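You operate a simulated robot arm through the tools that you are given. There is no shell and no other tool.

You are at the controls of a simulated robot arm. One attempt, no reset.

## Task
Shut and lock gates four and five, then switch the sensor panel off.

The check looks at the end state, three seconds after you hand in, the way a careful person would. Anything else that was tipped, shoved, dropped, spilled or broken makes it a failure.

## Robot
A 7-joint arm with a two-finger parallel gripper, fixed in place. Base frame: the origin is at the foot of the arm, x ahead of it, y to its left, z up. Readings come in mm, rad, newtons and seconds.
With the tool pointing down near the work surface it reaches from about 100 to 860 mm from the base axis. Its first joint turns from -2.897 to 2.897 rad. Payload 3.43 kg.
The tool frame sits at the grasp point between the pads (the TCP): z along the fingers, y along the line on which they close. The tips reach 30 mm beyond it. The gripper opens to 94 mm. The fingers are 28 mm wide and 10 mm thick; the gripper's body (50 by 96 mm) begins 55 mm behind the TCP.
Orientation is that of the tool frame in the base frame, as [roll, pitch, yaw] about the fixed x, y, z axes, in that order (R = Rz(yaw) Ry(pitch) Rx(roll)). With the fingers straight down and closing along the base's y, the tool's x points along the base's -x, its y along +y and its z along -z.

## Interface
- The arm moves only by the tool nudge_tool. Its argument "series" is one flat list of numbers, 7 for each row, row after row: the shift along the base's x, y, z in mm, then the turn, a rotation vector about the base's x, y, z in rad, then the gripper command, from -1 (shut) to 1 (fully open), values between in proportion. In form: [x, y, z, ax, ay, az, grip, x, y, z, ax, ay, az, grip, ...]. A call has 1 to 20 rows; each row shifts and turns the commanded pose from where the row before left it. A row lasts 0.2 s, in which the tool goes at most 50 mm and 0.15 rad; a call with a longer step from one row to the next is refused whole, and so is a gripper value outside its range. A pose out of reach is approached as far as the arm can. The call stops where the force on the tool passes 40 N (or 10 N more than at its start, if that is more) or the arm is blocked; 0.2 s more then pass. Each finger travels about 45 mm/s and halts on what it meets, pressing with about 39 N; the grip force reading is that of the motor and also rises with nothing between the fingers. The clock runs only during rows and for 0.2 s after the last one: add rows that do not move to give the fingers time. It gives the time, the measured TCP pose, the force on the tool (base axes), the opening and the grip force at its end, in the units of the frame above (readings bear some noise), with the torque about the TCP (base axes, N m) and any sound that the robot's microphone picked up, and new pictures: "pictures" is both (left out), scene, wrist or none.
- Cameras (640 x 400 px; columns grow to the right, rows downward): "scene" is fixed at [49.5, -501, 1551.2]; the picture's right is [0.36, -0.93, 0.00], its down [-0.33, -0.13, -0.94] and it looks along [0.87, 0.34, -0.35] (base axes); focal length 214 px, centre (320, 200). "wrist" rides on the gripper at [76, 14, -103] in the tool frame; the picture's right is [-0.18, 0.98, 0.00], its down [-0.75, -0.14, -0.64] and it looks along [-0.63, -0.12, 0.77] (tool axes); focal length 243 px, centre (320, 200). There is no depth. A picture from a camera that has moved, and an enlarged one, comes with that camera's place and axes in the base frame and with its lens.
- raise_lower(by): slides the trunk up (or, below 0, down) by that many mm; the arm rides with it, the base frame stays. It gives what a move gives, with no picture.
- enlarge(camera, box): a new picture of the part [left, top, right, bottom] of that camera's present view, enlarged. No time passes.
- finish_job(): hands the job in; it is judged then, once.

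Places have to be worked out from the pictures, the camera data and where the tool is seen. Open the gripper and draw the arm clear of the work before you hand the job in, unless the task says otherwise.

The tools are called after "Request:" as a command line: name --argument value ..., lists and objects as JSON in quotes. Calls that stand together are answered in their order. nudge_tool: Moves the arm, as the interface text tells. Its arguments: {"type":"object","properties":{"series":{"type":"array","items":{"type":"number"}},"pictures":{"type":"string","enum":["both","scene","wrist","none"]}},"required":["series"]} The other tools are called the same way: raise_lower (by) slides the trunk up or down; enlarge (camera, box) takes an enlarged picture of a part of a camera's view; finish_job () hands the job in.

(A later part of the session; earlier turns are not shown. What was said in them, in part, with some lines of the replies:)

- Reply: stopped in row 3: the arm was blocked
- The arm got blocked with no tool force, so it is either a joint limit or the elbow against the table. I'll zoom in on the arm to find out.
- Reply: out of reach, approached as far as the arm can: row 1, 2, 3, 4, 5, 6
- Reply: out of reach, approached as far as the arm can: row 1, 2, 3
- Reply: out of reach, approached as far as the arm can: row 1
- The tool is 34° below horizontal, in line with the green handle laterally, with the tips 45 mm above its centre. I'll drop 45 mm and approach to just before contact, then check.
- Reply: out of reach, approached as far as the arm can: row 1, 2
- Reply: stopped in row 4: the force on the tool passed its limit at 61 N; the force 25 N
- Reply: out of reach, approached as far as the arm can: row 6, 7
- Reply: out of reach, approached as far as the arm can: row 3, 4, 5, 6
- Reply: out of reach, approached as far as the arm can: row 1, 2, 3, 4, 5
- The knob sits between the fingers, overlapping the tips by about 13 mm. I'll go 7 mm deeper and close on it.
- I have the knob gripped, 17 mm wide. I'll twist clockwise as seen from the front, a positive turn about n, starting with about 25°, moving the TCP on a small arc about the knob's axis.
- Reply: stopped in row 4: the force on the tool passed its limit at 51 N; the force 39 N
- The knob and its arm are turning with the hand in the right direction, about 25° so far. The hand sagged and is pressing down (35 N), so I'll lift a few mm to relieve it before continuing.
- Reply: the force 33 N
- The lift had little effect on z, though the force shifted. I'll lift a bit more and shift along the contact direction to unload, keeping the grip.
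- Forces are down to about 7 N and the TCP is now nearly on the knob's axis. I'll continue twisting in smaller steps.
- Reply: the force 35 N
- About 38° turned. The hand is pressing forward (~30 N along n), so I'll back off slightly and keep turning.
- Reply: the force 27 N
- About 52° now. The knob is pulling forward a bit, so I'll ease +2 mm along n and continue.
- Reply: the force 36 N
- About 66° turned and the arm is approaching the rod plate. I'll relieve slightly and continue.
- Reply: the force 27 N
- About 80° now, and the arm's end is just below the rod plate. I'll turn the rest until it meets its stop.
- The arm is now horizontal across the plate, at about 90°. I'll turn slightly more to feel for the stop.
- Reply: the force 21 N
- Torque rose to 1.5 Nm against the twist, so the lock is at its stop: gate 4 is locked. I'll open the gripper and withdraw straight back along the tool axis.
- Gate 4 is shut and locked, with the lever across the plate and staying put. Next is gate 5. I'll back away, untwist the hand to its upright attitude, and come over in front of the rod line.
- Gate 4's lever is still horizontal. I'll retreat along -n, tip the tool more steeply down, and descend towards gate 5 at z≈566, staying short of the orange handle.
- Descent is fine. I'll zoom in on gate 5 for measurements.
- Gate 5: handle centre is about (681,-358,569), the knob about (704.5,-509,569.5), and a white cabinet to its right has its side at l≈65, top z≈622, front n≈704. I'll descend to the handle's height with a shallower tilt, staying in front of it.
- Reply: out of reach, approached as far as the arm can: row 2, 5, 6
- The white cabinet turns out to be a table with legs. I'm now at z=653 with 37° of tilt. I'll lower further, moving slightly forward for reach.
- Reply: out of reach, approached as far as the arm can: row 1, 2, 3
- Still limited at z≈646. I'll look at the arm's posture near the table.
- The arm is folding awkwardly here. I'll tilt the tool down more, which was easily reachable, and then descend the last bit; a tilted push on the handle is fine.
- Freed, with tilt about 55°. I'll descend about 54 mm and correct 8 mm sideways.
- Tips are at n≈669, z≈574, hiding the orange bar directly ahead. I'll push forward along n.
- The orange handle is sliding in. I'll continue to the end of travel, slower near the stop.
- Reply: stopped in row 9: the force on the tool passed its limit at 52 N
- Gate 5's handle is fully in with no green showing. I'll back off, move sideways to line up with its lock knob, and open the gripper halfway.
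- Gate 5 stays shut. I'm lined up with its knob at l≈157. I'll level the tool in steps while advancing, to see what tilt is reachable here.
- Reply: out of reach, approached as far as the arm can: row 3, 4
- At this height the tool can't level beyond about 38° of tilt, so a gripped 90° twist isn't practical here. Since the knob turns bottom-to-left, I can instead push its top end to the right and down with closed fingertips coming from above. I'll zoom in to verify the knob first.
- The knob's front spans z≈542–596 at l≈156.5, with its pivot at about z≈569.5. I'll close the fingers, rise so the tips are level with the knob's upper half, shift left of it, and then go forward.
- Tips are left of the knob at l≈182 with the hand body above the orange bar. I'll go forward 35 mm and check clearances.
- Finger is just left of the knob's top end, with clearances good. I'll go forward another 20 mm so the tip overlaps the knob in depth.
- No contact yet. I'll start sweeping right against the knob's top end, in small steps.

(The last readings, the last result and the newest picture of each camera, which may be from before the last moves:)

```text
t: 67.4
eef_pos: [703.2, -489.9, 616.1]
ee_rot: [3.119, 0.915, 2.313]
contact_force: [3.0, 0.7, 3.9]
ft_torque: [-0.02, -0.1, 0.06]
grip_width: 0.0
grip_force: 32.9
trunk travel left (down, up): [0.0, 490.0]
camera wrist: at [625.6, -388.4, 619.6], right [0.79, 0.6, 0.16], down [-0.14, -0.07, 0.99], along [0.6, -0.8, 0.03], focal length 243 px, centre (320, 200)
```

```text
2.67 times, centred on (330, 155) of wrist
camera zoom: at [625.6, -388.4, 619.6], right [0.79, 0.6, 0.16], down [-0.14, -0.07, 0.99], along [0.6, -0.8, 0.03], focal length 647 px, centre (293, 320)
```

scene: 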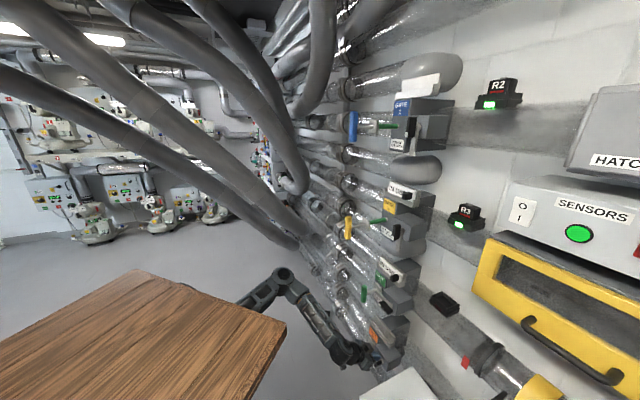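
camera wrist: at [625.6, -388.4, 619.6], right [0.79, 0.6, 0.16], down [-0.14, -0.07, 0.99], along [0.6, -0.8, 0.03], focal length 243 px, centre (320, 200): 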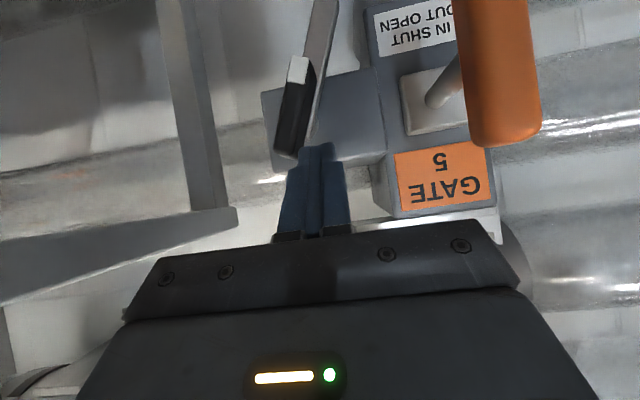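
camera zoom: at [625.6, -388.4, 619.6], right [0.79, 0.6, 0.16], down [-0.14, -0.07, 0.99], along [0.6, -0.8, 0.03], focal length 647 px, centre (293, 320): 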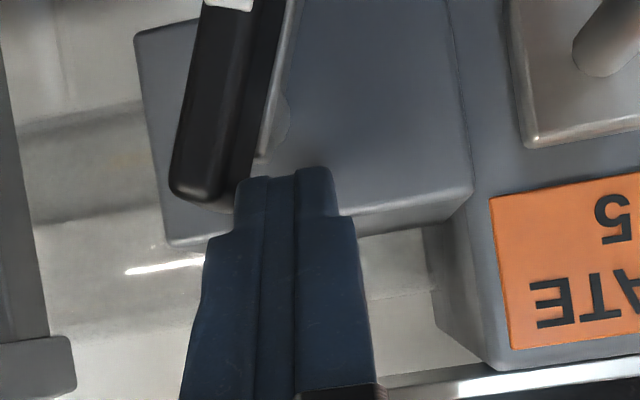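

It works: the knob has turned about 25–30° with little force. I'll continue right and begin pressing down along the arc.

Request:
nudge_tool --series '[-2.9, -2.8, 0, 0, 0, 0, -1, -2.5, -2.4, -1.5, 0, 0, 0, -1, -2.5, -2.4, -2, 0, 0, 0, -1, -2.2, -2.1, -2, 0, 0, 0, -1, 0, 0, 0, 0, 0, 0, -1]'

Request:
enlarge --camera "scene" --box '[350, 330, 410, 380]'

Request:
enlarge --camera "wrist" --box '[240, 80, 420, 230]'

```text
t: 68.6
eef_pos: [692.4, -501.2, 609.8]
ee_rot: [3.119, 0.911, 2.315]
contact_force: [0.0, 0.0, -0.4]
ft_torque: [0.01, 0.0, -0.02]
grip_width: 0.1
grip_force: 32.8
trunk travel left (down, up): [0.0, 490.0]
camera wrist: at [614.0, -398.5, 613.6], right [0.79, 0.59, 0.16], down [-0.14, -0.07, 0.99], along [0.6, -0.8, 0.03], focal length 243 px, centre (320, 200)
```

scene: 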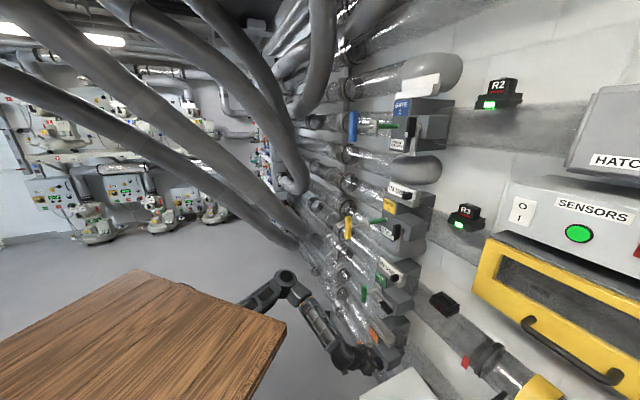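
wrist: 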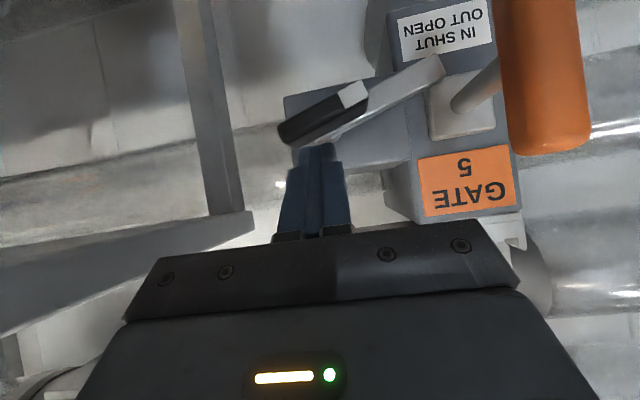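

```text
8.00 times, centred on (380, 355) of scene
camera zoom: at [49.5, -501.0, 1551.2], right [0.36, -0.93, 0.0], down [-0.33, -0.13, -0.94], along [0.87, 0.34, -0.35], focal length 1716 px, centre (-160, -1040)
```

zoom: 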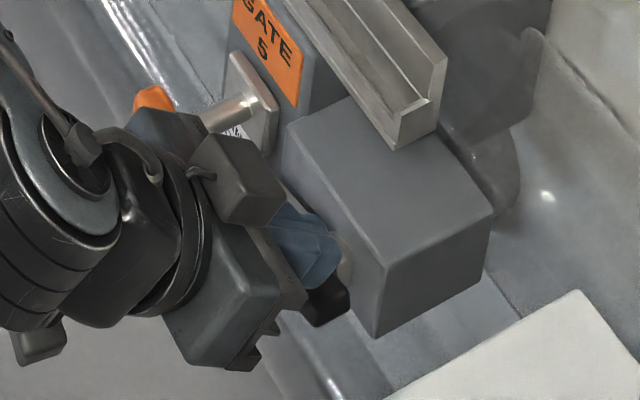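

```text
2.67 times, centred on (330, 155) of wrist
camera zoom: at [614.0, -398.5, 613.6], right [0.79, 0.59, 0.16], down [-0.14, -0.07, 0.99], along [0.6, -0.8, 0.03], focal length 647 px, centre (293, 320)
```

zoom: 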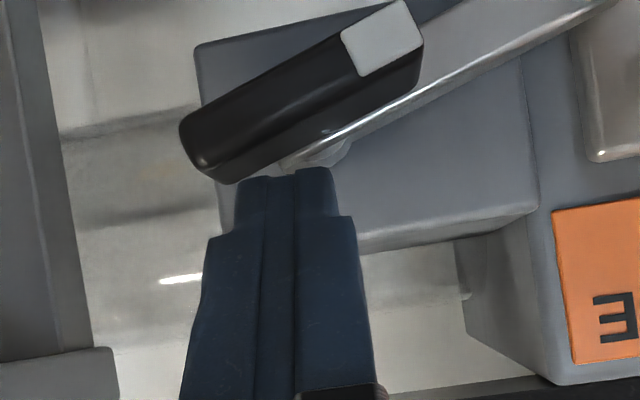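

About 60–65° turned. I'll shift slightly further right over the knob's raised end and press down until the stop.

Request:
nudge_tool --series '[-2.9, -2.8, 0, 0, 0, 0, -1, -2.2, -2.1, -1, 0, 0, 0, -1, 0, 0, -2.5, 0, 0, 0, -1, 0, 0, -2.5, 0, 0, 0, -1, 0, 0, 0, 0, 0, 0, -1]'

Request:
enlarge --camera "scene" --box '[350, 330, 410, 380]'

Request:
enlarge --camera "wrist" --box '[240, 80, 420, 230]'

```text
t: 69.8
eef_pos: [687.8, -505.5, 605.3]
ee_rot: [3.121, 0.914, 2.314]
contact_force: [-4.8, 0.2, 17.8]
ft_torque: [-0.18, -0.02, 0.15]
grip_width: 0.1
grip_force: 32.7
trunk travel left (down, up): [0.0, 490.0]
camera wrist: at [609.0, -403.5, 608.6], right [0.79, 0.59, 0.16], down [-0.15, -0.07, 0.99], along [0.6, -0.8, 0.03], focal length 243 px, centre (320, 200)
```

scene: 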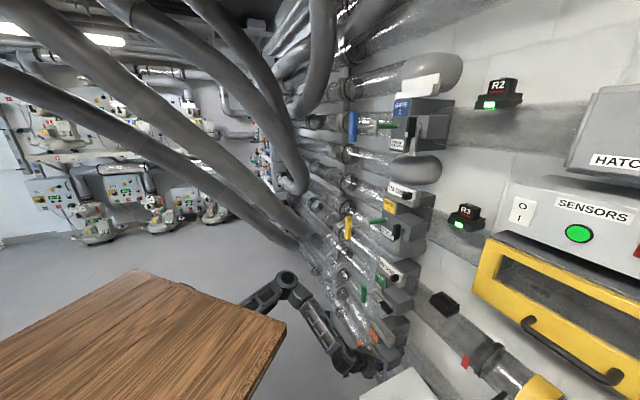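
wrist: 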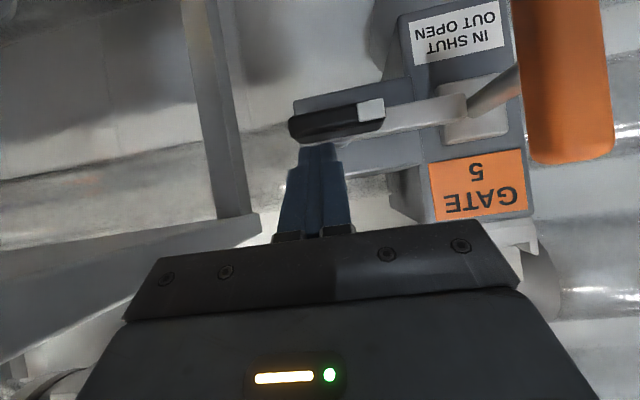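

```text
8.00 times, centred on (380, 355) of scene
camera zoom: at [49.5, -501.0, 1551.2], right [0.36, -0.93, 0.0], down [-0.33, -0.13, -0.94], along [0.87, 0.34, -0.35], focal length 1716 px, centre (-160, -1040)
```

zoom: 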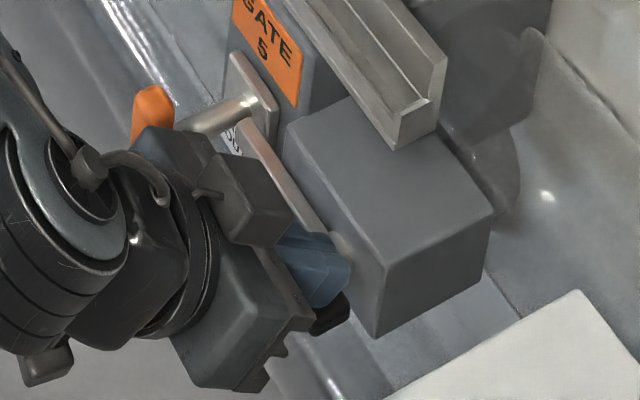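

```text
2.67 times, centred on (330, 155) of wrist
camera zoom: at [609.0, -403.5, 608.6], right [0.79, 0.59, 0.16], down [-0.15, -0.07, 0.99], along [0.6, -0.8, 0.03], focal length 647 px, centre (293, 320)
```

zoom: 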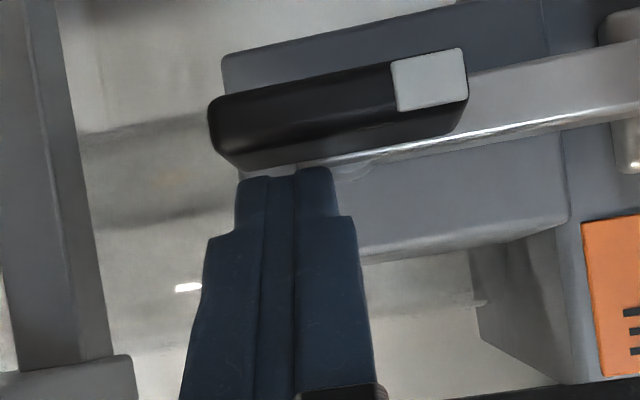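

The lever is now parallel to the box edge, across the plate, with 18 N pushing back. I'll press a little more to confirm the stop.

Request:
nudge_tool --series '[0, 0, -1.5, 0, 0, 0, -1, 0, 0, -1.5, 0, 0, 0, -1, 0, 0, 0, 0, 0, 0, -1]'

Request:
enlarge --camera "wrist" --box '[260, 50, 560, 230]'

```text
t: 70.3
eef_pos: [689.0, -507.5, 605.6]
ee_rot: [3.122, 0.923, 2.314]
contact_force: [-2.8, 2.7, 11.5]
ft_torque: [-0.07, -0.02, 0.01]
grip_width: 0.0
grip_force: 32.7
trunk travel left (down, up): [0.0, 490.0]
stopped in row 2: the force on the tool passed its limit at 42 N (the readings are from after the stop); the commanded pose is now the measured one
camera wrist: at [610.0, -404.5, 607.8], right [0.79, 0.59, 0.16], down [-0.15, -0.07, 0.99], along [0.6, -0.8, 0.04], focal length 243 px, centre (320, 200)
```

scene: 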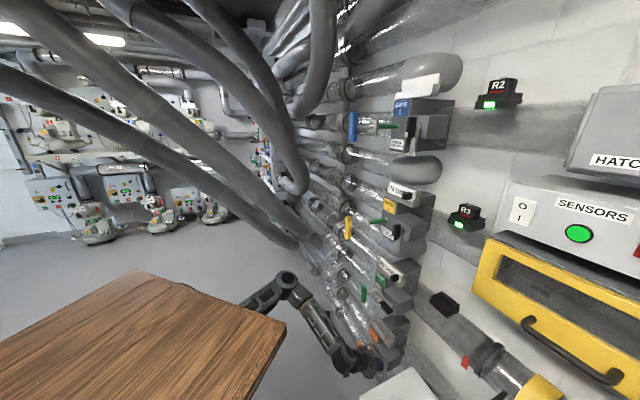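
wrist: 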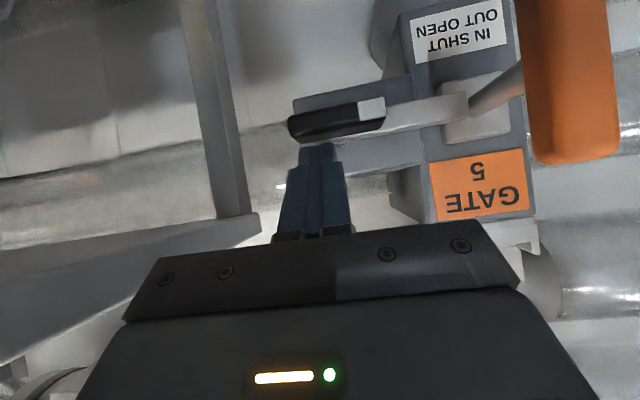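

```text
2.13 times, centred on (410, 140) of wrist
camera zoom: at [610.0, -404.5, 607.8], right [0.79, 0.59, 0.16], down [-0.15, -0.07, 0.99], along [0.6, -0.8, 0.04], focal length 518 px, centre (128, 328)
```

zoom: 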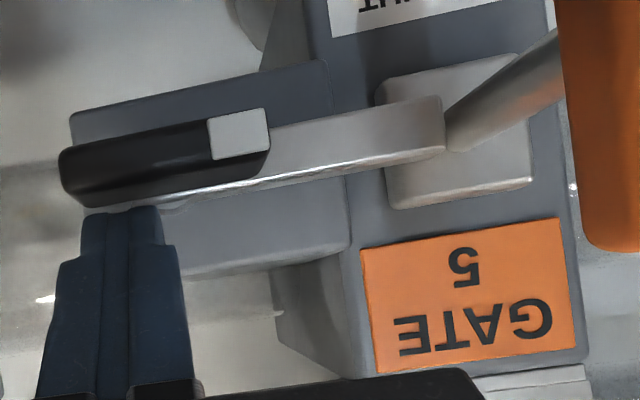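

The stop is confirmed at 42 N, with the lever across the plate: gate 5 is shut and locked. I'll lift off, back away along -n, and check.

Request:
nudge_tool --series '[0, 0, 6, 0, 0, 0, -1, -3, 3, 8, 0, 0, 0, -1, -8, 8.3, 4, 0, 0, 0, -1, -10, 10.4, 4, 0, 0, 0, -1, -12, 12.4, 4, 0, 0, 0, -1, -12, 12.4, 4, 0.04, 0.039, 0, -1, -12, 12.4, 6, 0.08, 0.077, 0, -1, -12, 12.4, 8, 0.08, 0.077, 0, -1, 0, 0, 0, 0, 0, 0, -1]'

Request:
enlarge --camera "scene" --box '[320, 240, 440, 400]'

```text
t: 72.3
eef_pos: [618.6, -434.6, 647.0]
ee_rot: [3.13, 0.638, 2.32]
contact_force: [0.3, 0.2, -0.1]
ft_torque: [-0.02, -0.02, -0.04]
grip_width: 0.0
grip_force: 33.2
trunk travel left (down, up): [0.0, 490.0]
camera wrist: at [543.9, -337.3, 684.7], right [0.82, 0.57, 0.12], down [0.04, -0.27, 0.96], along [0.58, -0.78, -0.24], focal length 243 px, centre (320, 200)
```

scene: 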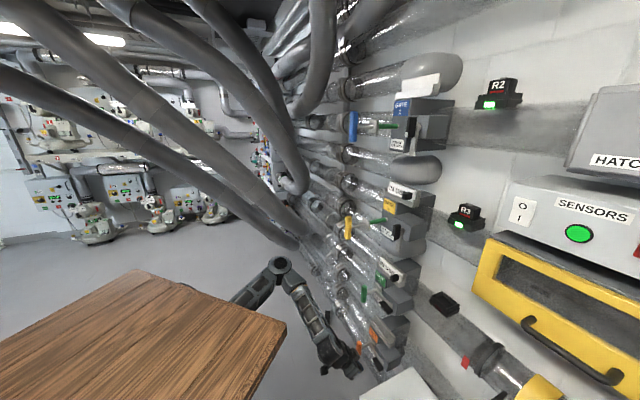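
wrist: 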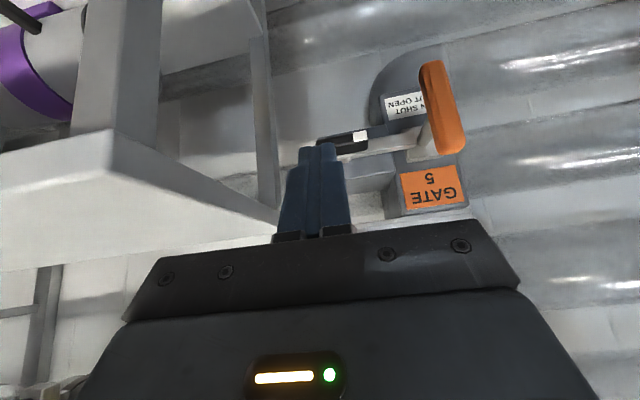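

```text
2.50 times, centred on (380, 320) of scene
camera zoom: at [49.5, -501.0, 1551.2], right [0.36, -0.93, 0.0], down [-0.33, -0.13, -0.94], along [0.87, 0.34, -0.35], focal length 536 px, centre (170, -100)
```

zoom: 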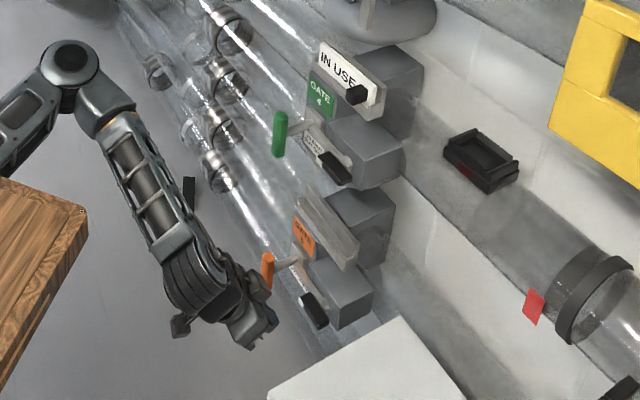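

Both levers lie across their plates. Now for the sensor panel, whose switch I place near (563,-734,1376). I'll raise the trunk in stages; the column above the hand is clear.

Request:
raise_lower --by 200

Request:
enlarge --camera "scene" --box '[0, 0, 640, 400]'

```text
t: 74.5
eef_pos: [619.5, -435.5, 847.7]
ee_rot: [3.129, 0.638, 2.32]
contact_force: [0.4, 0.0, 0.3]
ft_torque: [0.0, 0.02, 0.01]
grip_width: 0.2
grip_force: 33.0
trunk travel left (down, up): [-200.0, 290.0]
```

```text
1.00 times, centred on (320, 200) of scene (not enlarged: the box is as wide or as high as the picture)
camera zoom: at [49.5, -501.0, 1551.2], right [0.36, -0.93, 0.0], down [-0.33, -0.13, -0.94], along [0.87, 0.34, -0.35], focal length 214 px, centre (320, 200)
```

zoom: 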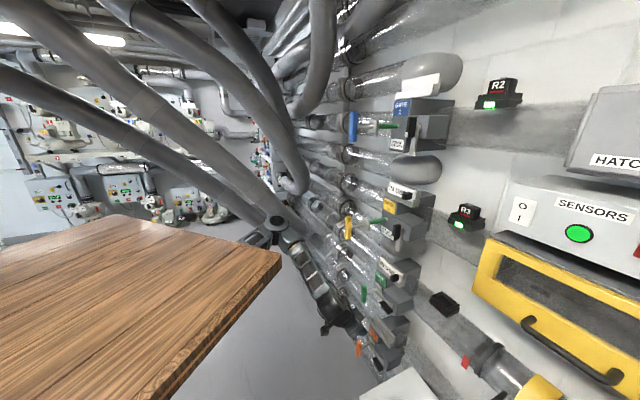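

Clear. I'll raise another 200 mm.

Request:
raise_lower --by 200

Request:
nudge_tool --series '[0, 0, 0, 0, 0, 0, -1]'

```text
t: 76.7
eef_pos: [617.8, -436.1, 1045.8]
ee_rot: [3.131, 0.639, 2.32]
contact_force: [0.1, -0.5, 0.0]
ft_torque: [-0.02, 0.03, 0.04]
grip_width: 0.0
grip_force: 33.1
trunk travel left (down, up): [-400.0, 90.0]
```

```text
t: 77.1
eef_pos: [619.8, -436.6, 1046.9]
ee_rot: [3.13, 0.639, 2.321]
contact_force: [-0.4, -0.5, -0.4]
ft_torque: [-0.02, 0.02, -0.01]
grip_width: 0.3
grip_force: 33.6
trunk travel left (down, up): [-400.0, 90.0]
camera wrist: at [544.1, -337.5, 1084.5], right [0.82, 0.57, 0.12], down [0.04, -0.26, 0.96], along [0.58, -0.78, -0.24], focal length 243 px, centre (320, 200)
```

scene: 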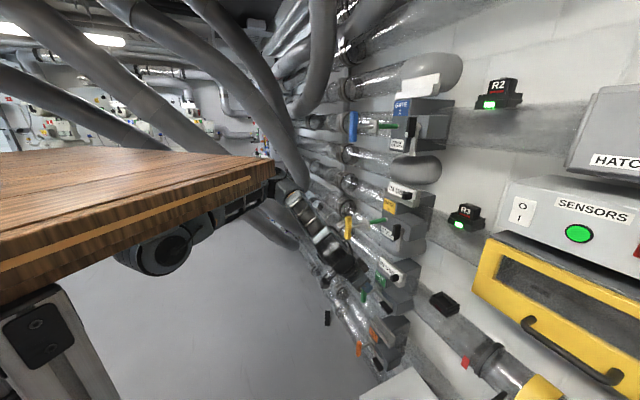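
wrist: 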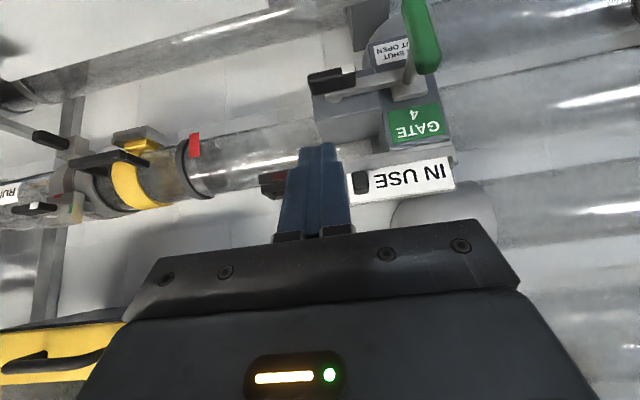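

All good; the hand is at z=1047. I'll now move diagonally up and right at constant distance from the wall towards the sensor panel, half way first.

Request:
nudge_tool --series '[-13, -14, 30, 0, 0, 0, -1, -13, -14, 30, 0, 0, 0, -1, -13, -14, 30, 0, 0, 0, -1, -13, -14, 30, 0, 0, 0, -1, -13, -14, 30, 0, 0, 0, -1, -13, -14, 30, 0, 0, 0, -1, 0, 0, 0, 0, 0, 0, -1]'

```text
t: 78.7
eef_pos: [542.1, -520.5, 1225.9]
ee_rot: [3.13, 0.639, 2.319]
contact_force: [-0.1, -0.2, 0.2]
ft_torque: [0.05, -0.01, -0.01]
grip_width: 0.1
grip_force: 33.1
trunk travel left (down, up): [-400.0, 90.0]
camera wrist: at [466.8, -421.3, 1264.8], right [0.82, 0.57, 0.12], down [0.04, -0.26, 0.96], along [0.58, -0.78, -0.24], focal length 243 px, centre (320, 200)
```

scene: 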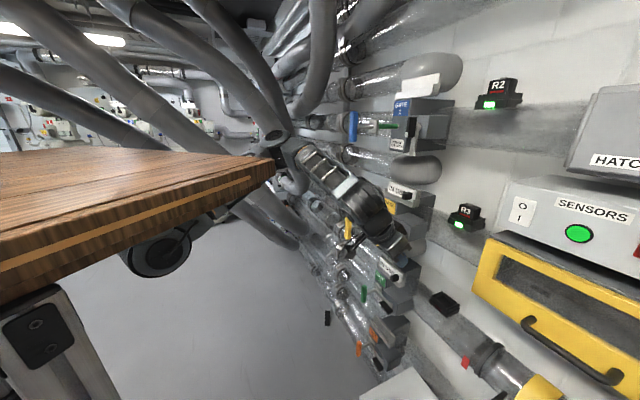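
wrist: 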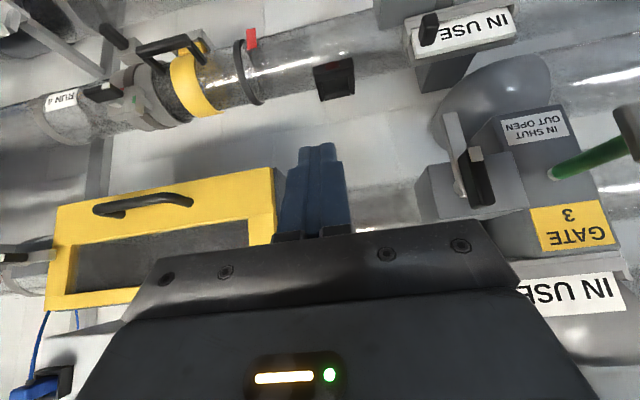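

On track, with the yellow-framed box below the panel in view. I'll continue up and right.

Request:
nudge_tool --series '[-15, -16.4, 32, 0, 0, 0, -1, -15, -16.4, 32, 0, 0, 0, -1, -15, -16.4, 32, 0, 0, 0, -1, -15, -16.4, 32, 0, 0, 0, -1, -15, -16.4, 32, 0, 0, 0, -1, -15, -16.4, 32, 0, 0, 0, -1, 0, 0, 0, 0, 0, 0, -1]'

```text
t: 80.3
eef_pos: [457.9, -620.3, 1398.6]
ee_rot: [-3.14, 0.593, 2.331]
contact_force: [-0.1, -0.2, -0.2]
ft_torque: [-0.01, 0.03, -0.01]
grip_width: 0.0
grip_force: 32.6
trunk travel left (down, up): [-400.0, 90.0]
camera wrist: at [384.6, -522.8, 1442.5], right [0.82, 0.57, 0.1], down [0.08, -0.29, 0.95], along [0.57, -0.77, -0.28], focal length 243 px, centre (320, 200)
```

scene: 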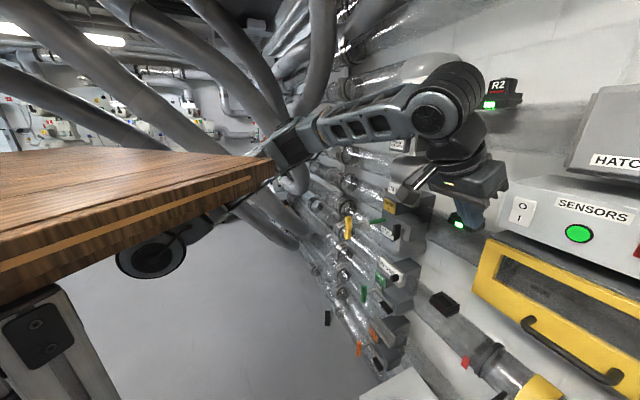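
wrist: 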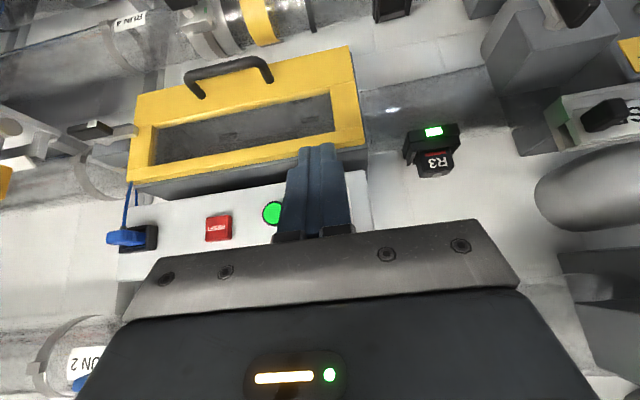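

The panel is ahead with the switch hidden behind the fingers. I'll shift left (+l) by 80 mm so the camera can see it.

Request:
nudge_tool --series '[19, 18.5, 10, 0, 0, 0, -1, 19, 18.5, 10, 0, 0, 0, -1, 19, 18.5, 0, 0, 0, 0, -1, 0, 0, 0, 0, 0, 0, -1]'

Request:
enlarge --camera "wrist" --box '[100, 100, 340, 260]'

Request:
enlarge --camera "scene" --box '[440, 140, 640, 280]'

```text
t: 81.3
eef_pos: [514.2, -565.8, 1418.1]
ee_rot: [-3.137, 0.596, 2.328]
contact_force: [0.1, 0.5, 0.0]
ft_torque: [-0.01, -0.01, 0.01]
grip_width: 0.1
grip_force: 32.7
trunk travel left (down, up): [-400.0, 90.0]
camera wrist: at [441.1, -468.4, 1461.3], right [0.82, 0.56, 0.1], down [0.08, -0.29, 0.95], along [0.56, -0.78, -0.28], focal length 243 px, centre (320, 200)
```

scene: 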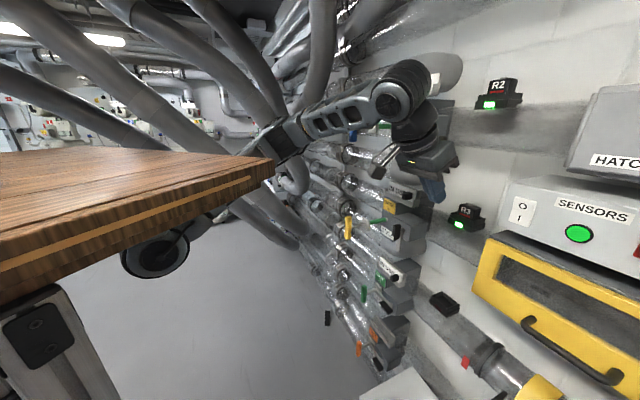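
wrist: 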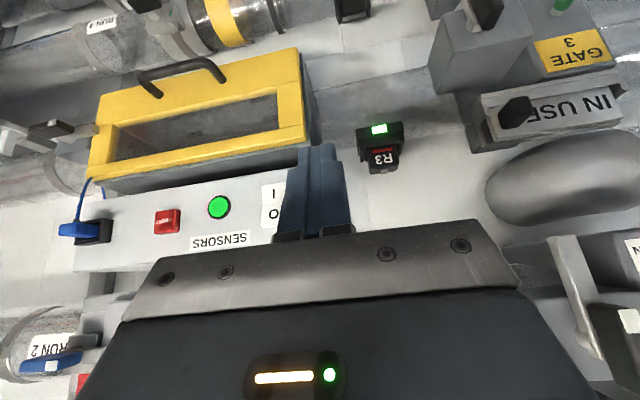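

```text
2.50 times, centred on (220, 180) of wrist
camera zoom: at [441.1, -468.4, 1461.3], right [0.82, 0.56, 0.1], down [0.08, -0.29, 0.95], along [0.56, -0.78, -0.28], focal length 606 px, centre (570, 250)
```

zoom: 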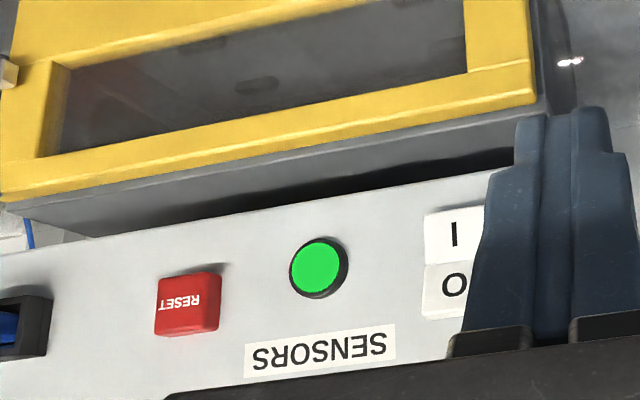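

```text
2.86 times, centred on (540, 210) of scene
camera zoom: at [49.5, -501.0, 1551.2], right [0.36, -0.93, 0.0], down [-0.33, -0.13, -0.94], along [0.87, 0.34, -0.35], focal length 613 px, centre (-309, 171)
```

zoom: 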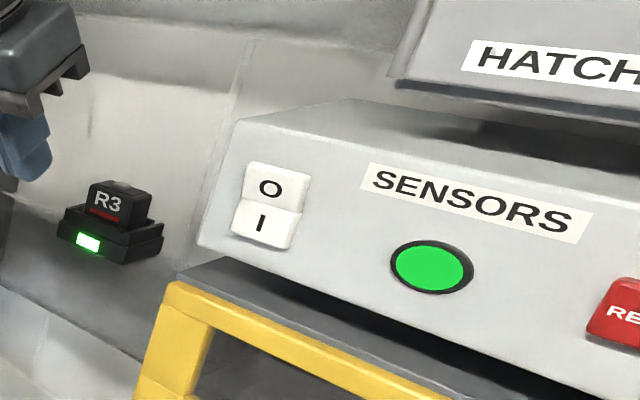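

The rocker's O half is at about (559,-730.5,1392) and the I half at (562,-734.5,1364), currently pressed in, so it's on. The panel face is roughly vertical, facing -n. I'll level the tool, yaw it slightly so the hand stays clear of the hatch on the right, and move in front of the switch.

Request:
nudge_tool --series '[-9, -8.7, -2, -0.081, -0.078, -0.05, -1, -9, -8.7, -2, -0.081, -0.078, -0.05, -1, -9, -8.7, -2, -0.081, -0.078, -0.05, -1, -9, -8.7, -2, -0.081, -0.078, -0.05, -1, 0, 0, 0, 0, 0, 0, -1]'

Request:
enlarge --camera "scene" --box '[440, 120, 640, 260]'

```text
t: 82.5
eef_pos: [481.0, -597.3, 1415.7]
ee_rot: [3.088, 1.052, 2.092]
contact_force: [-0.8, -0.5, -0.3]
ft_torque: [0.0, -0.02, -0.01]
grip_width: 0.2
grip_force: 33.0
trunk travel left (down, up): [-400.0, 90.0]
camera wrist: at [422.7, -484.0, 1401.1], right [0.87, 0.45, 0.19], down [-0.24, 0.06, 0.97], along [0.42, -0.89, 0.16], focal length 243 px, centre (320, 200)
```

scene: 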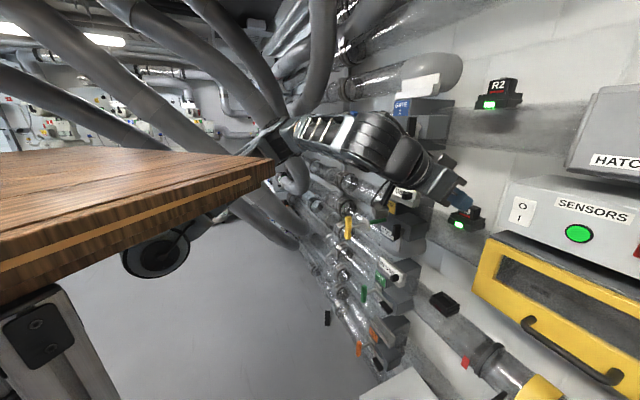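
wrist: 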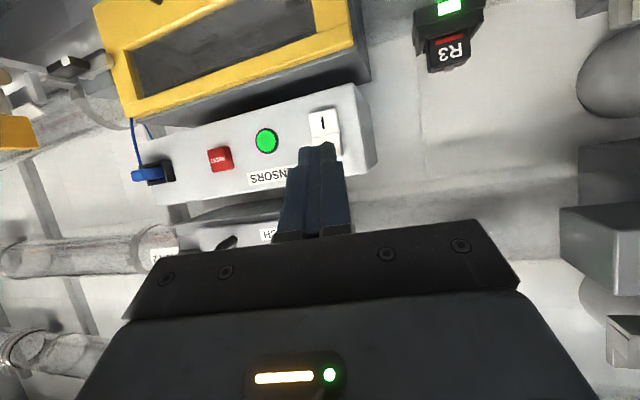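

```text
2.86 times, centred on (540, 190) of scene
camera zoom: at [49.5, -501.0, 1551.2], right [0.36, -0.93, 0.0], down [-0.33, -0.13, -0.94], along [0.87, 0.34, -0.35], focal length 613 px, centre (-309, 229)
```

zoom: 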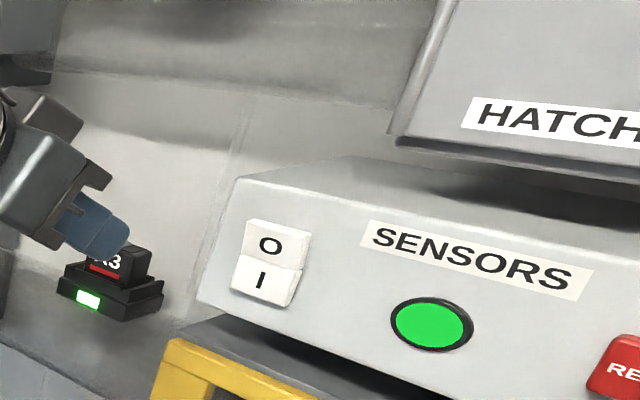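

The hatch only protrudes to about n≈885–935, so only the fingertips come near it. I'll move in to about 18 mm in front of the O half.

Request:
nudge_tool --series '[10.3, -17.6, -3.4, 0, 0, 0, -1, 10.3, -17.6, -3.4, 0, 0, 0, -1, 10.3, -17.6, -3.4, 0, 0, 0, -1, 10.3, -17.6, -3.4, 0, 0, 0, -1, 10.3, -17.6, -3.4, 0, 0, 0, -1, 0, 0, 0, 0, 0, 0, -1]'

Request:
enlarge --camera "scene" --box '[460, 170, 580, 250]'

Request:
enlarge --camera "wrist" --box '[220, 60, 420, 230]'

```text
t: 83.9
eef_pos: [528.3, -686.6, 1402.3]
ee_rot: [3.057, 1.062, 2.066]
contact_force: [-0.3, -0.2, -0.4]
ft_torque: [0.01, -0.01, 0.03]
grip_width: 0.0
grip_force: 33.1
trunk travel left (down, up): [-400.0, 90.0]
camera wrist: at [472.5, -572.1, 1386.2], right [0.87, 0.45, 0.2], down [-0.26, 0.07, 0.96], along [0.42, -0.89, 0.17], focal length 243 px, centre (320, 200)
```

scene: 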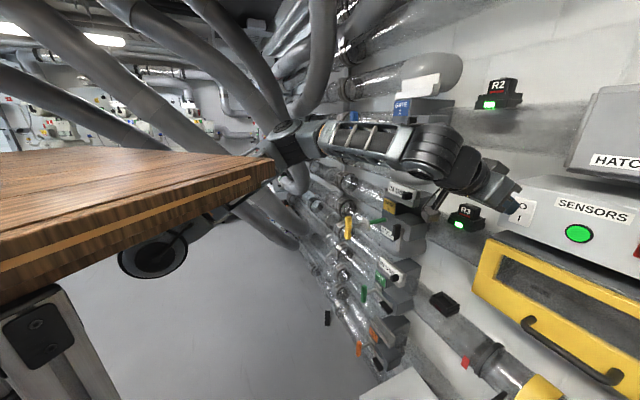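
wrist: 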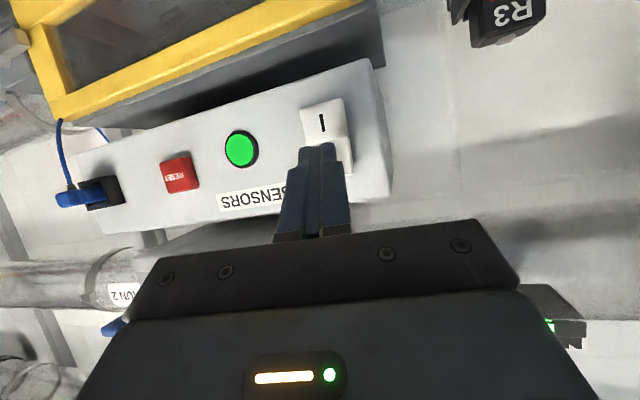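

```text
5.00 times, centred on (520, 210) of scene
camera zoom: at [49.5, -501.0, 1551.2], right [0.36, -0.93, 0.0], down [-0.33, -0.13, -0.94], along [0.87, 0.34, -0.35], focal length 1072 px, centre (-680, 150)
```

zoom: 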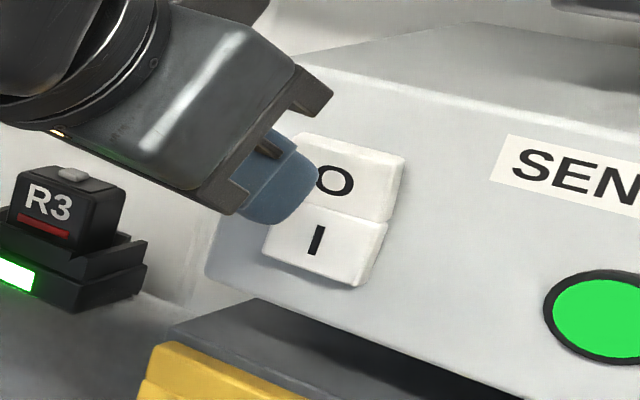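

```text
2.35 times, centred on (320, 145) of wrist
camera zoom: at [472.5, -572.1, 1386.2], right [0.87, 0.45, 0.2], down [-0.26, 0.07, 0.96], along [0.42, -0.89, 0.17], focal length 571 px, centre (320, 329)
```

zoom: 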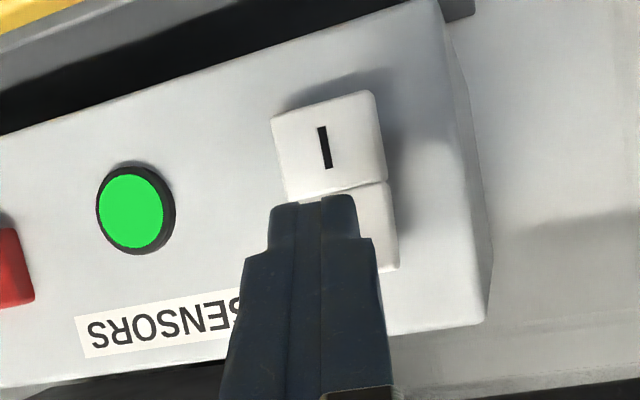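

Finger edge is at n≈893, z≈1399, l≈-102, right in front of the O half. I'll press along +n in small steps.

Request:
nudge_tool --series '[3.5, -3.6, -2, 0, 0, 0, -1, 3.5, -3.6, 0, 0, 0, 0, -1, 3.5, -3.6, 0, 0, 0, 0, -1, 3.5, -3.6, 0, 0, 0, 0, -1, 2.8, -2.9, 0, 0, 0, 0, -1, 0, 0, 0, 0, 0, 0, -1]'

Request:
enlarge --camera "scene" --box '[460, 170, 580, 250]'

Request:
enlarge --camera "wrist" --box '[220, 60, 420, 230]'

```text
t: 85.3
eef_pos: [544.0, -704.2, 1398.9]
ee_rot: [3.05, 1.065, 2.059]
contact_force: [-1.7, 2.1, 0.9]
ft_torque: [-0.02, -0.01, 0.01]
grip_width: 0.0
grip_force: 33.1
trunk travel left (down, up): [-400.0, 90.0]
camera wrist: at [487.3, -589.3, 1383.7], right [0.87, 0.45, 0.21], down [-0.26, 0.07, 0.96], along [0.42, -0.89, 0.17], focal length 243 px, centre (320, 200)
```

scene: 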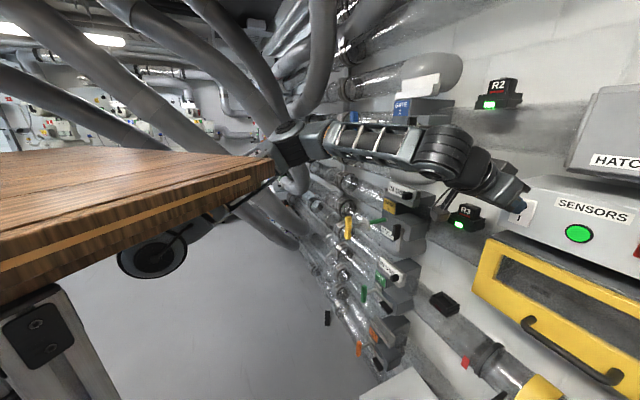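
wrist: 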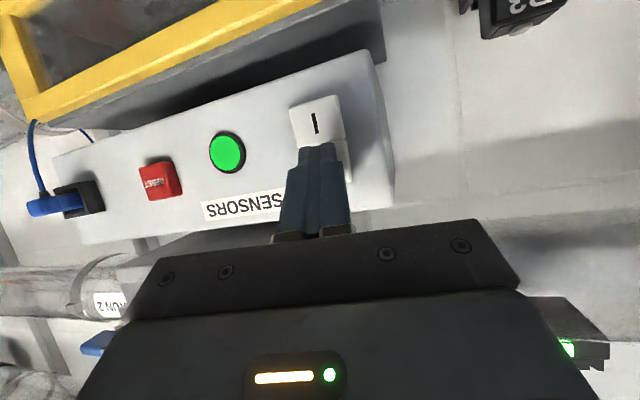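

```text
5.00 times, centred on (520, 210) of scene
camera zoom: at [49.5, -501.0, 1551.2], right [0.36, -0.93, 0.0], down [-0.33, -0.13, -0.94], along [0.87, 0.34, -0.35], focal length 1072 px, centre (-680, 150)
```

zoom: 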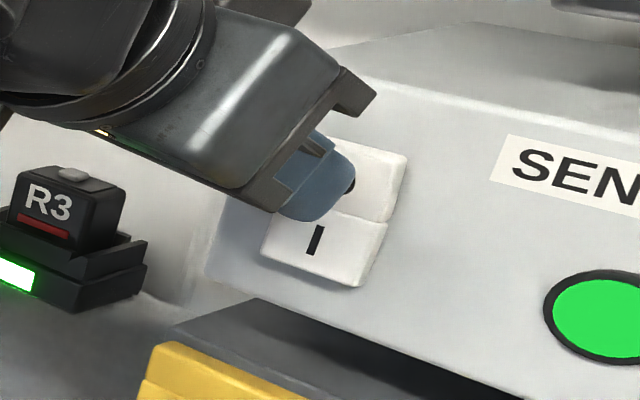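

```text
2.35 times, centred on (320, 145) of wrist
camera zoom: at [487.3, -589.3, 1383.7], right [0.87, 0.45, 0.21], down [-0.26, 0.07, 0.96], along [0.42, -0.89, 0.17], focal length 571 px, centre (320, 329)
```

zoom: 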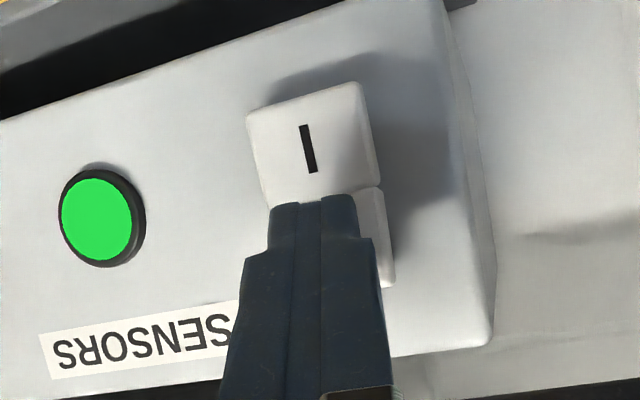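

Light contact now (3 N) and the rocker seems to be tipping; the lamp is still green. I'll press further.

Request:
nudge_tool --series '[2.1, -2.2, 0, 0, 0, 0, -1, 2.1, -2.2, 0, 0, 0, 0, -1, 2.1, -2.2, 0, 0, 0, 0, -1, 2.1, -2.2, 0, 0, 0, 0, -1, 0, 0, 0, 0, 0, 0, -1]'

Request:
enlarge --camera "scene" --box '[460, 170, 620, 270]'

Request:
enlarge --camera "wrist" --box '[180, 60, 420, 230]'

```text
t: 86.1
eef_pos: [546.9, -707.1, 1400.8]
ee_rot: [3.062, 1.059, 2.068]
contact_force: [-9.2, 29.6, 22.3]
ft_torque: [-0.47, -0.57, 0.56]
grip_width: 0.2
grip_force: 32.9
trunk travel left (down, up): [-400.0, 90.0]
stopped in row 3: the force on the tool passed its limit at 45 N (the readings are from after the stop); the commanded pose is now the measured one
camera wrist: at [490.9, -591.6, 1384.4], right [0.87, 0.45, 0.2], down [-0.26, 0.07, 0.96], along [0.42, -0.89, 0.17], focal length 243 px, centre (320, 200)
```

scene: 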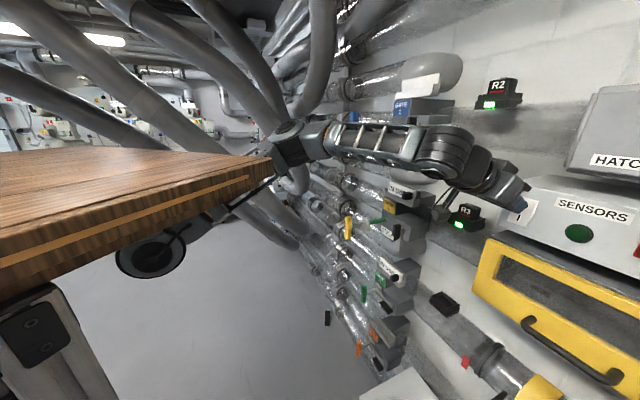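
wrist: 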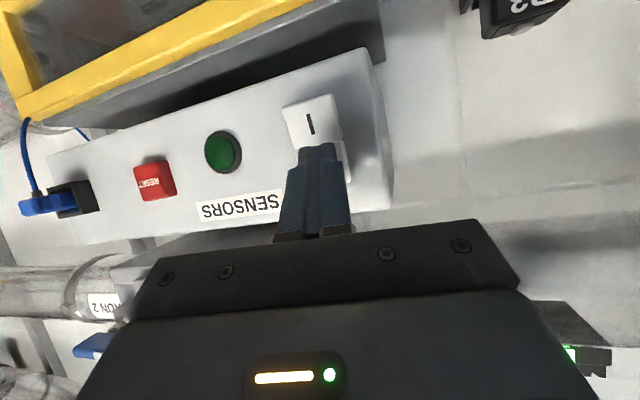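

```text
4.00 times, centred on (540, 220) of scene
camera zoom: at [49.5, -501.0, 1551.2], right [0.36, -0.93, 0.0], down [-0.33, -0.13, -0.94], along [0.87, 0.34, -0.35], focal length 858 px, centre (-560, 120)
```

zoom: 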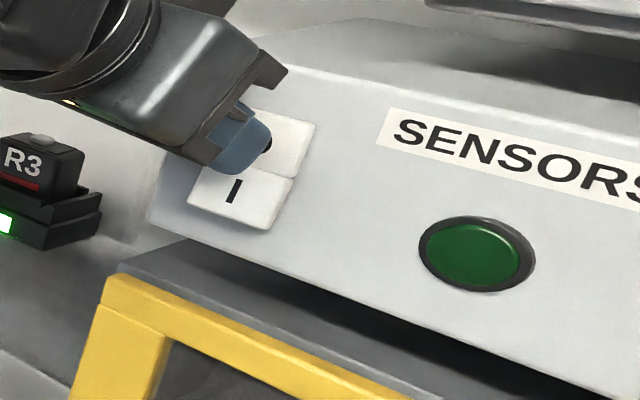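

```text
2.35 times, centred on (300, 145) of wrist
camera zoom: at [490.9, -591.6, 1384.4], right [0.87, 0.45, 0.2], down [-0.26, 0.07, 0.96], along [0.42, -0.89, 0.17], focal length 571 px, centre (367, 329)
```

zoom: 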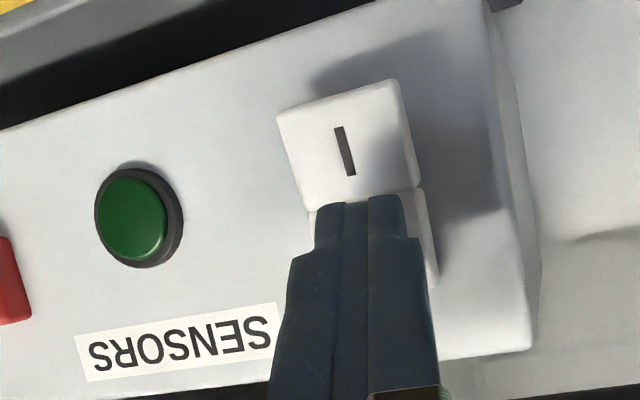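

The lamp has gone dark, so the sensor panel is off. I'll back straight out along -n and check it stays off.

Request:
nudge_tool --series '[-5, 5.2, 0, 0, 0, 0, -1, -8, 8.3, 2, 0, 0, 0, -1, -12, 12.4, 3, 0, 0, 0, -1, -14, 14.4, 3, 0, 0, 0, -1, -14, 14.4, 3, 0, 0, 0, 0, -14, 14.4, 3, 0, 0, 0, 1, -14, 14.4, 3, 0, 0, 0, 1, 0, 0, 0, 0, 0, 0, 1, 0, 0, 0, 0, 0, 0, 1]'

Request:
enlarge --camera "scene" --box '[460, 150, 640, 270]'

Request:
enlarge --camera "scene" --box '[320, 240, 440, 400]'

```text
t: 88.1
eef_pos: [471.8, -628.2, 1395.8]
ee_rot: [3.099, 1.02, 2.101]
contact_force: [0.1, -0.5, 0.1]
ft_torque: [-0.02, -0.02, -0.01]
grip_width: 93.9
grip_force: 0.1
trunk travel left (down, up): [-400.0, 90.0]
camera wrist: at [415.3, -513.2, 1384.1], right [0.88, 0.44, 0.18], down [-0.22, 0.04, 0.97], along [0.43, -0.9, 0.13], focal length 243 px, centre (320, 200)
```

scene: 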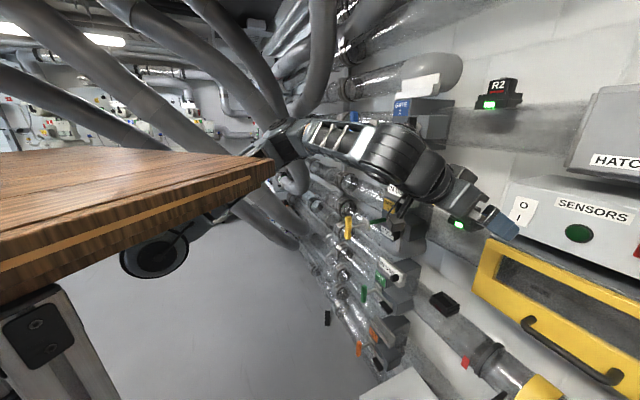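
wrist: 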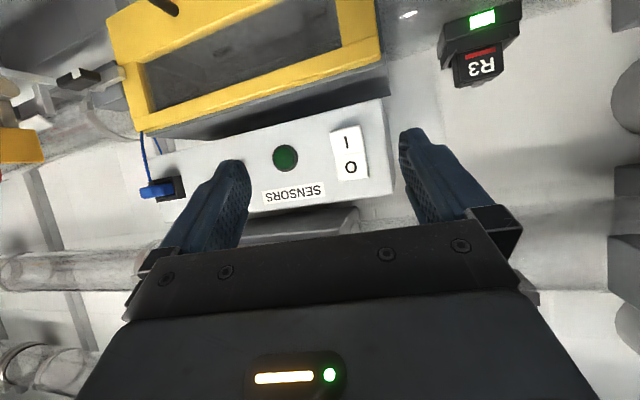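

```text
3.33 times, centred on (550, 210) of scene
camera zoom: at [49.5, -501.0, 1551.2], right [0.36, -0.93, 0.0], down [-0.33, -0.13, -0.94], along [0.87, 0.34, -0.35], focal length 715 px, centre (-447, 167)
```

zoom: 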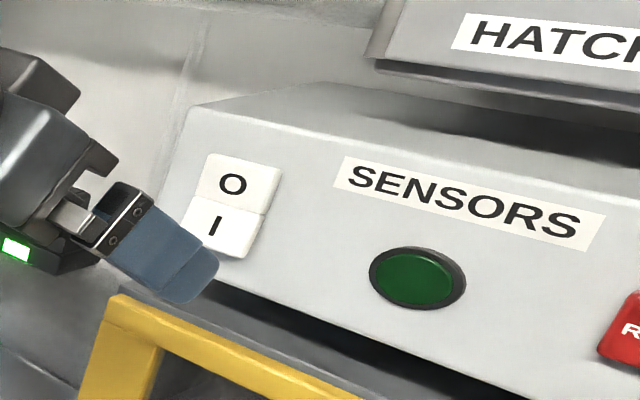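

```text
2.50 times, centred on (380, 320) of scene
camera zoom: at [49.5, -501.0, 1551.2], right [0.36, -0.93, 0.0], down [-0.33, -0.13, -0.94], along [0.87, 0.34, -0.35], focal length 536 px, centre (170, -100)
```

zoom: 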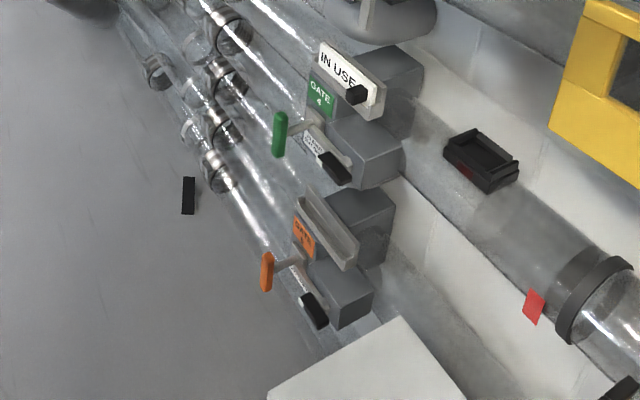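

The panel lamp is off with the O side in, and both gate levers remain across their plates. I'll draw the open gripper back to clear space, well away from everything.

Request:
nudge_tool --series '[5, 18, -8, 0.05, 0.048, 0, 1, 12, 20, -14, 0.05, 0.048, 0, 1, 12, 20, -14, 0.05, 0.048, 0, 1, 10, 20, -14, 0.05, 0.048, 0, 1, 5, 18, -10, 0.05, 0.048, 0, 1, 0, 0, 0, 0, 0, 0, 1]'

Request:
enlarge --camera "wrist" --box '[0, 0, 320, 200]'

Request:
enlarge --camera "scene" --box '[340, 260, 420, 380]'

```text
t: 89.5
eef_pos: [511.4, -530.7, 1341.9]
ee_rot: [-3.079, 0.691, 2.174]
contact_force: [0.1, 0.5, 0.2]
ft_torque: [0.04, -0.01, 0.01]
grip_width: 94.2
grip_force: 0.1
trunk travel left (down, up): [-400.0, 90.0]
camera wrist: at [457.1, -417.5, 1372.3], right [0.91, 0.41, 0.07], down [0.01, -0.19, 0.98], along [0.41, -0.89, -0.18], focal length 243 px, centre (320, 200)
```

scene: 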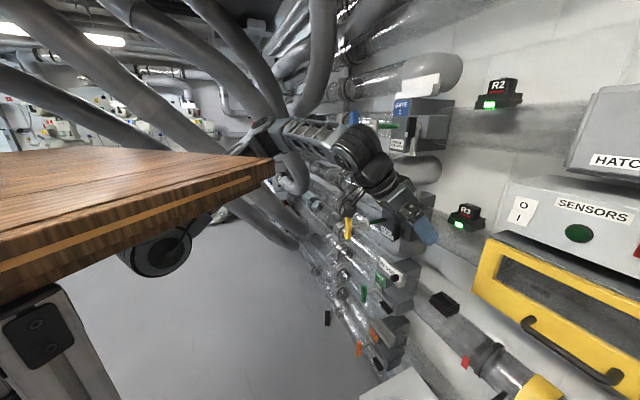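
wrist: 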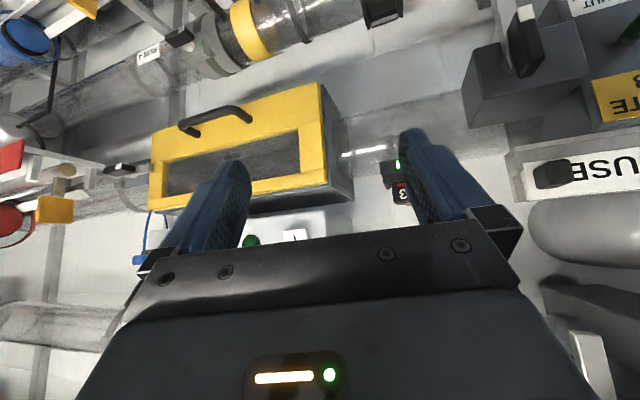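

```text
2.00 times, centred on (160, 100) of wrist
camera zoom: at [457.1, -417.5, 1372.3], right [0.91, 0.41, 0.07], down [0.01, -0.19, 0.98], along [0.41, -0.89, -0.18], focal length 485 px, centre (640, 400)
```

zoom: 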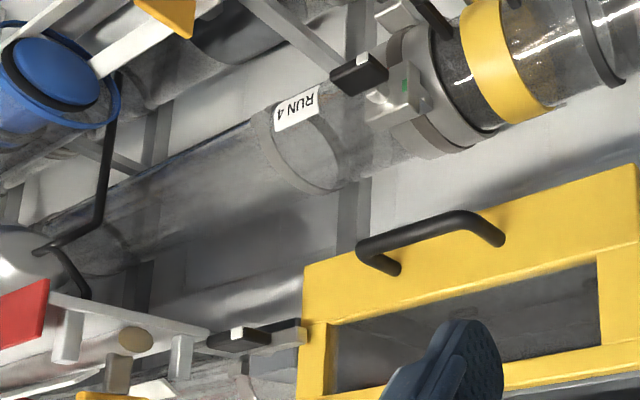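

```text
3.33 times, centred on (380, 320) of scene
camera zoom: at [49.5, -501.0, 1551.2], right [0.36, -0.93, 0.0], down [-0.33, -0.13, -0.94], along [0.87, 0.34, -0.35], focal length 715 px, centre (120, -200)
```

zoom: 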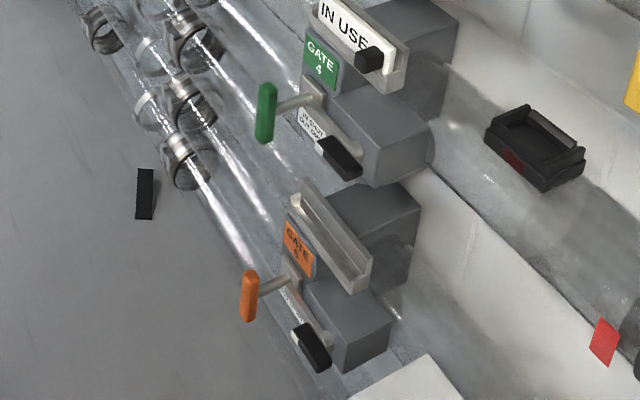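

Gates four and five have their handles fully in and lock levers across the plates, the sensor panel's lamp is off, and nothing else was moved. The gripper is open and clear, so I'm handing in.

Request:
finish_job

```text
The job is handed in.
```

Gates four and five are shut and locked, and the sensor panel is off. I have handed the job in.

- **Gate four:** I pushed the green handle in until its plate sat flush. Then I turned the lock knob 90° to its stop, which put the lever across the plate.
- **Gate five:** I pushed the orange handle fully in. The tool couldn't level enough to grip this knob, so I pressed its end round with the fingertips until it hit its stop.
- **Sensor panel:** I pressed the O side of the switch and the green lamp went out. It was still out after I backed away.

In the last pictures both levers were across their plates and nothing else looked disturbed. The gripper is open and clear of the work.
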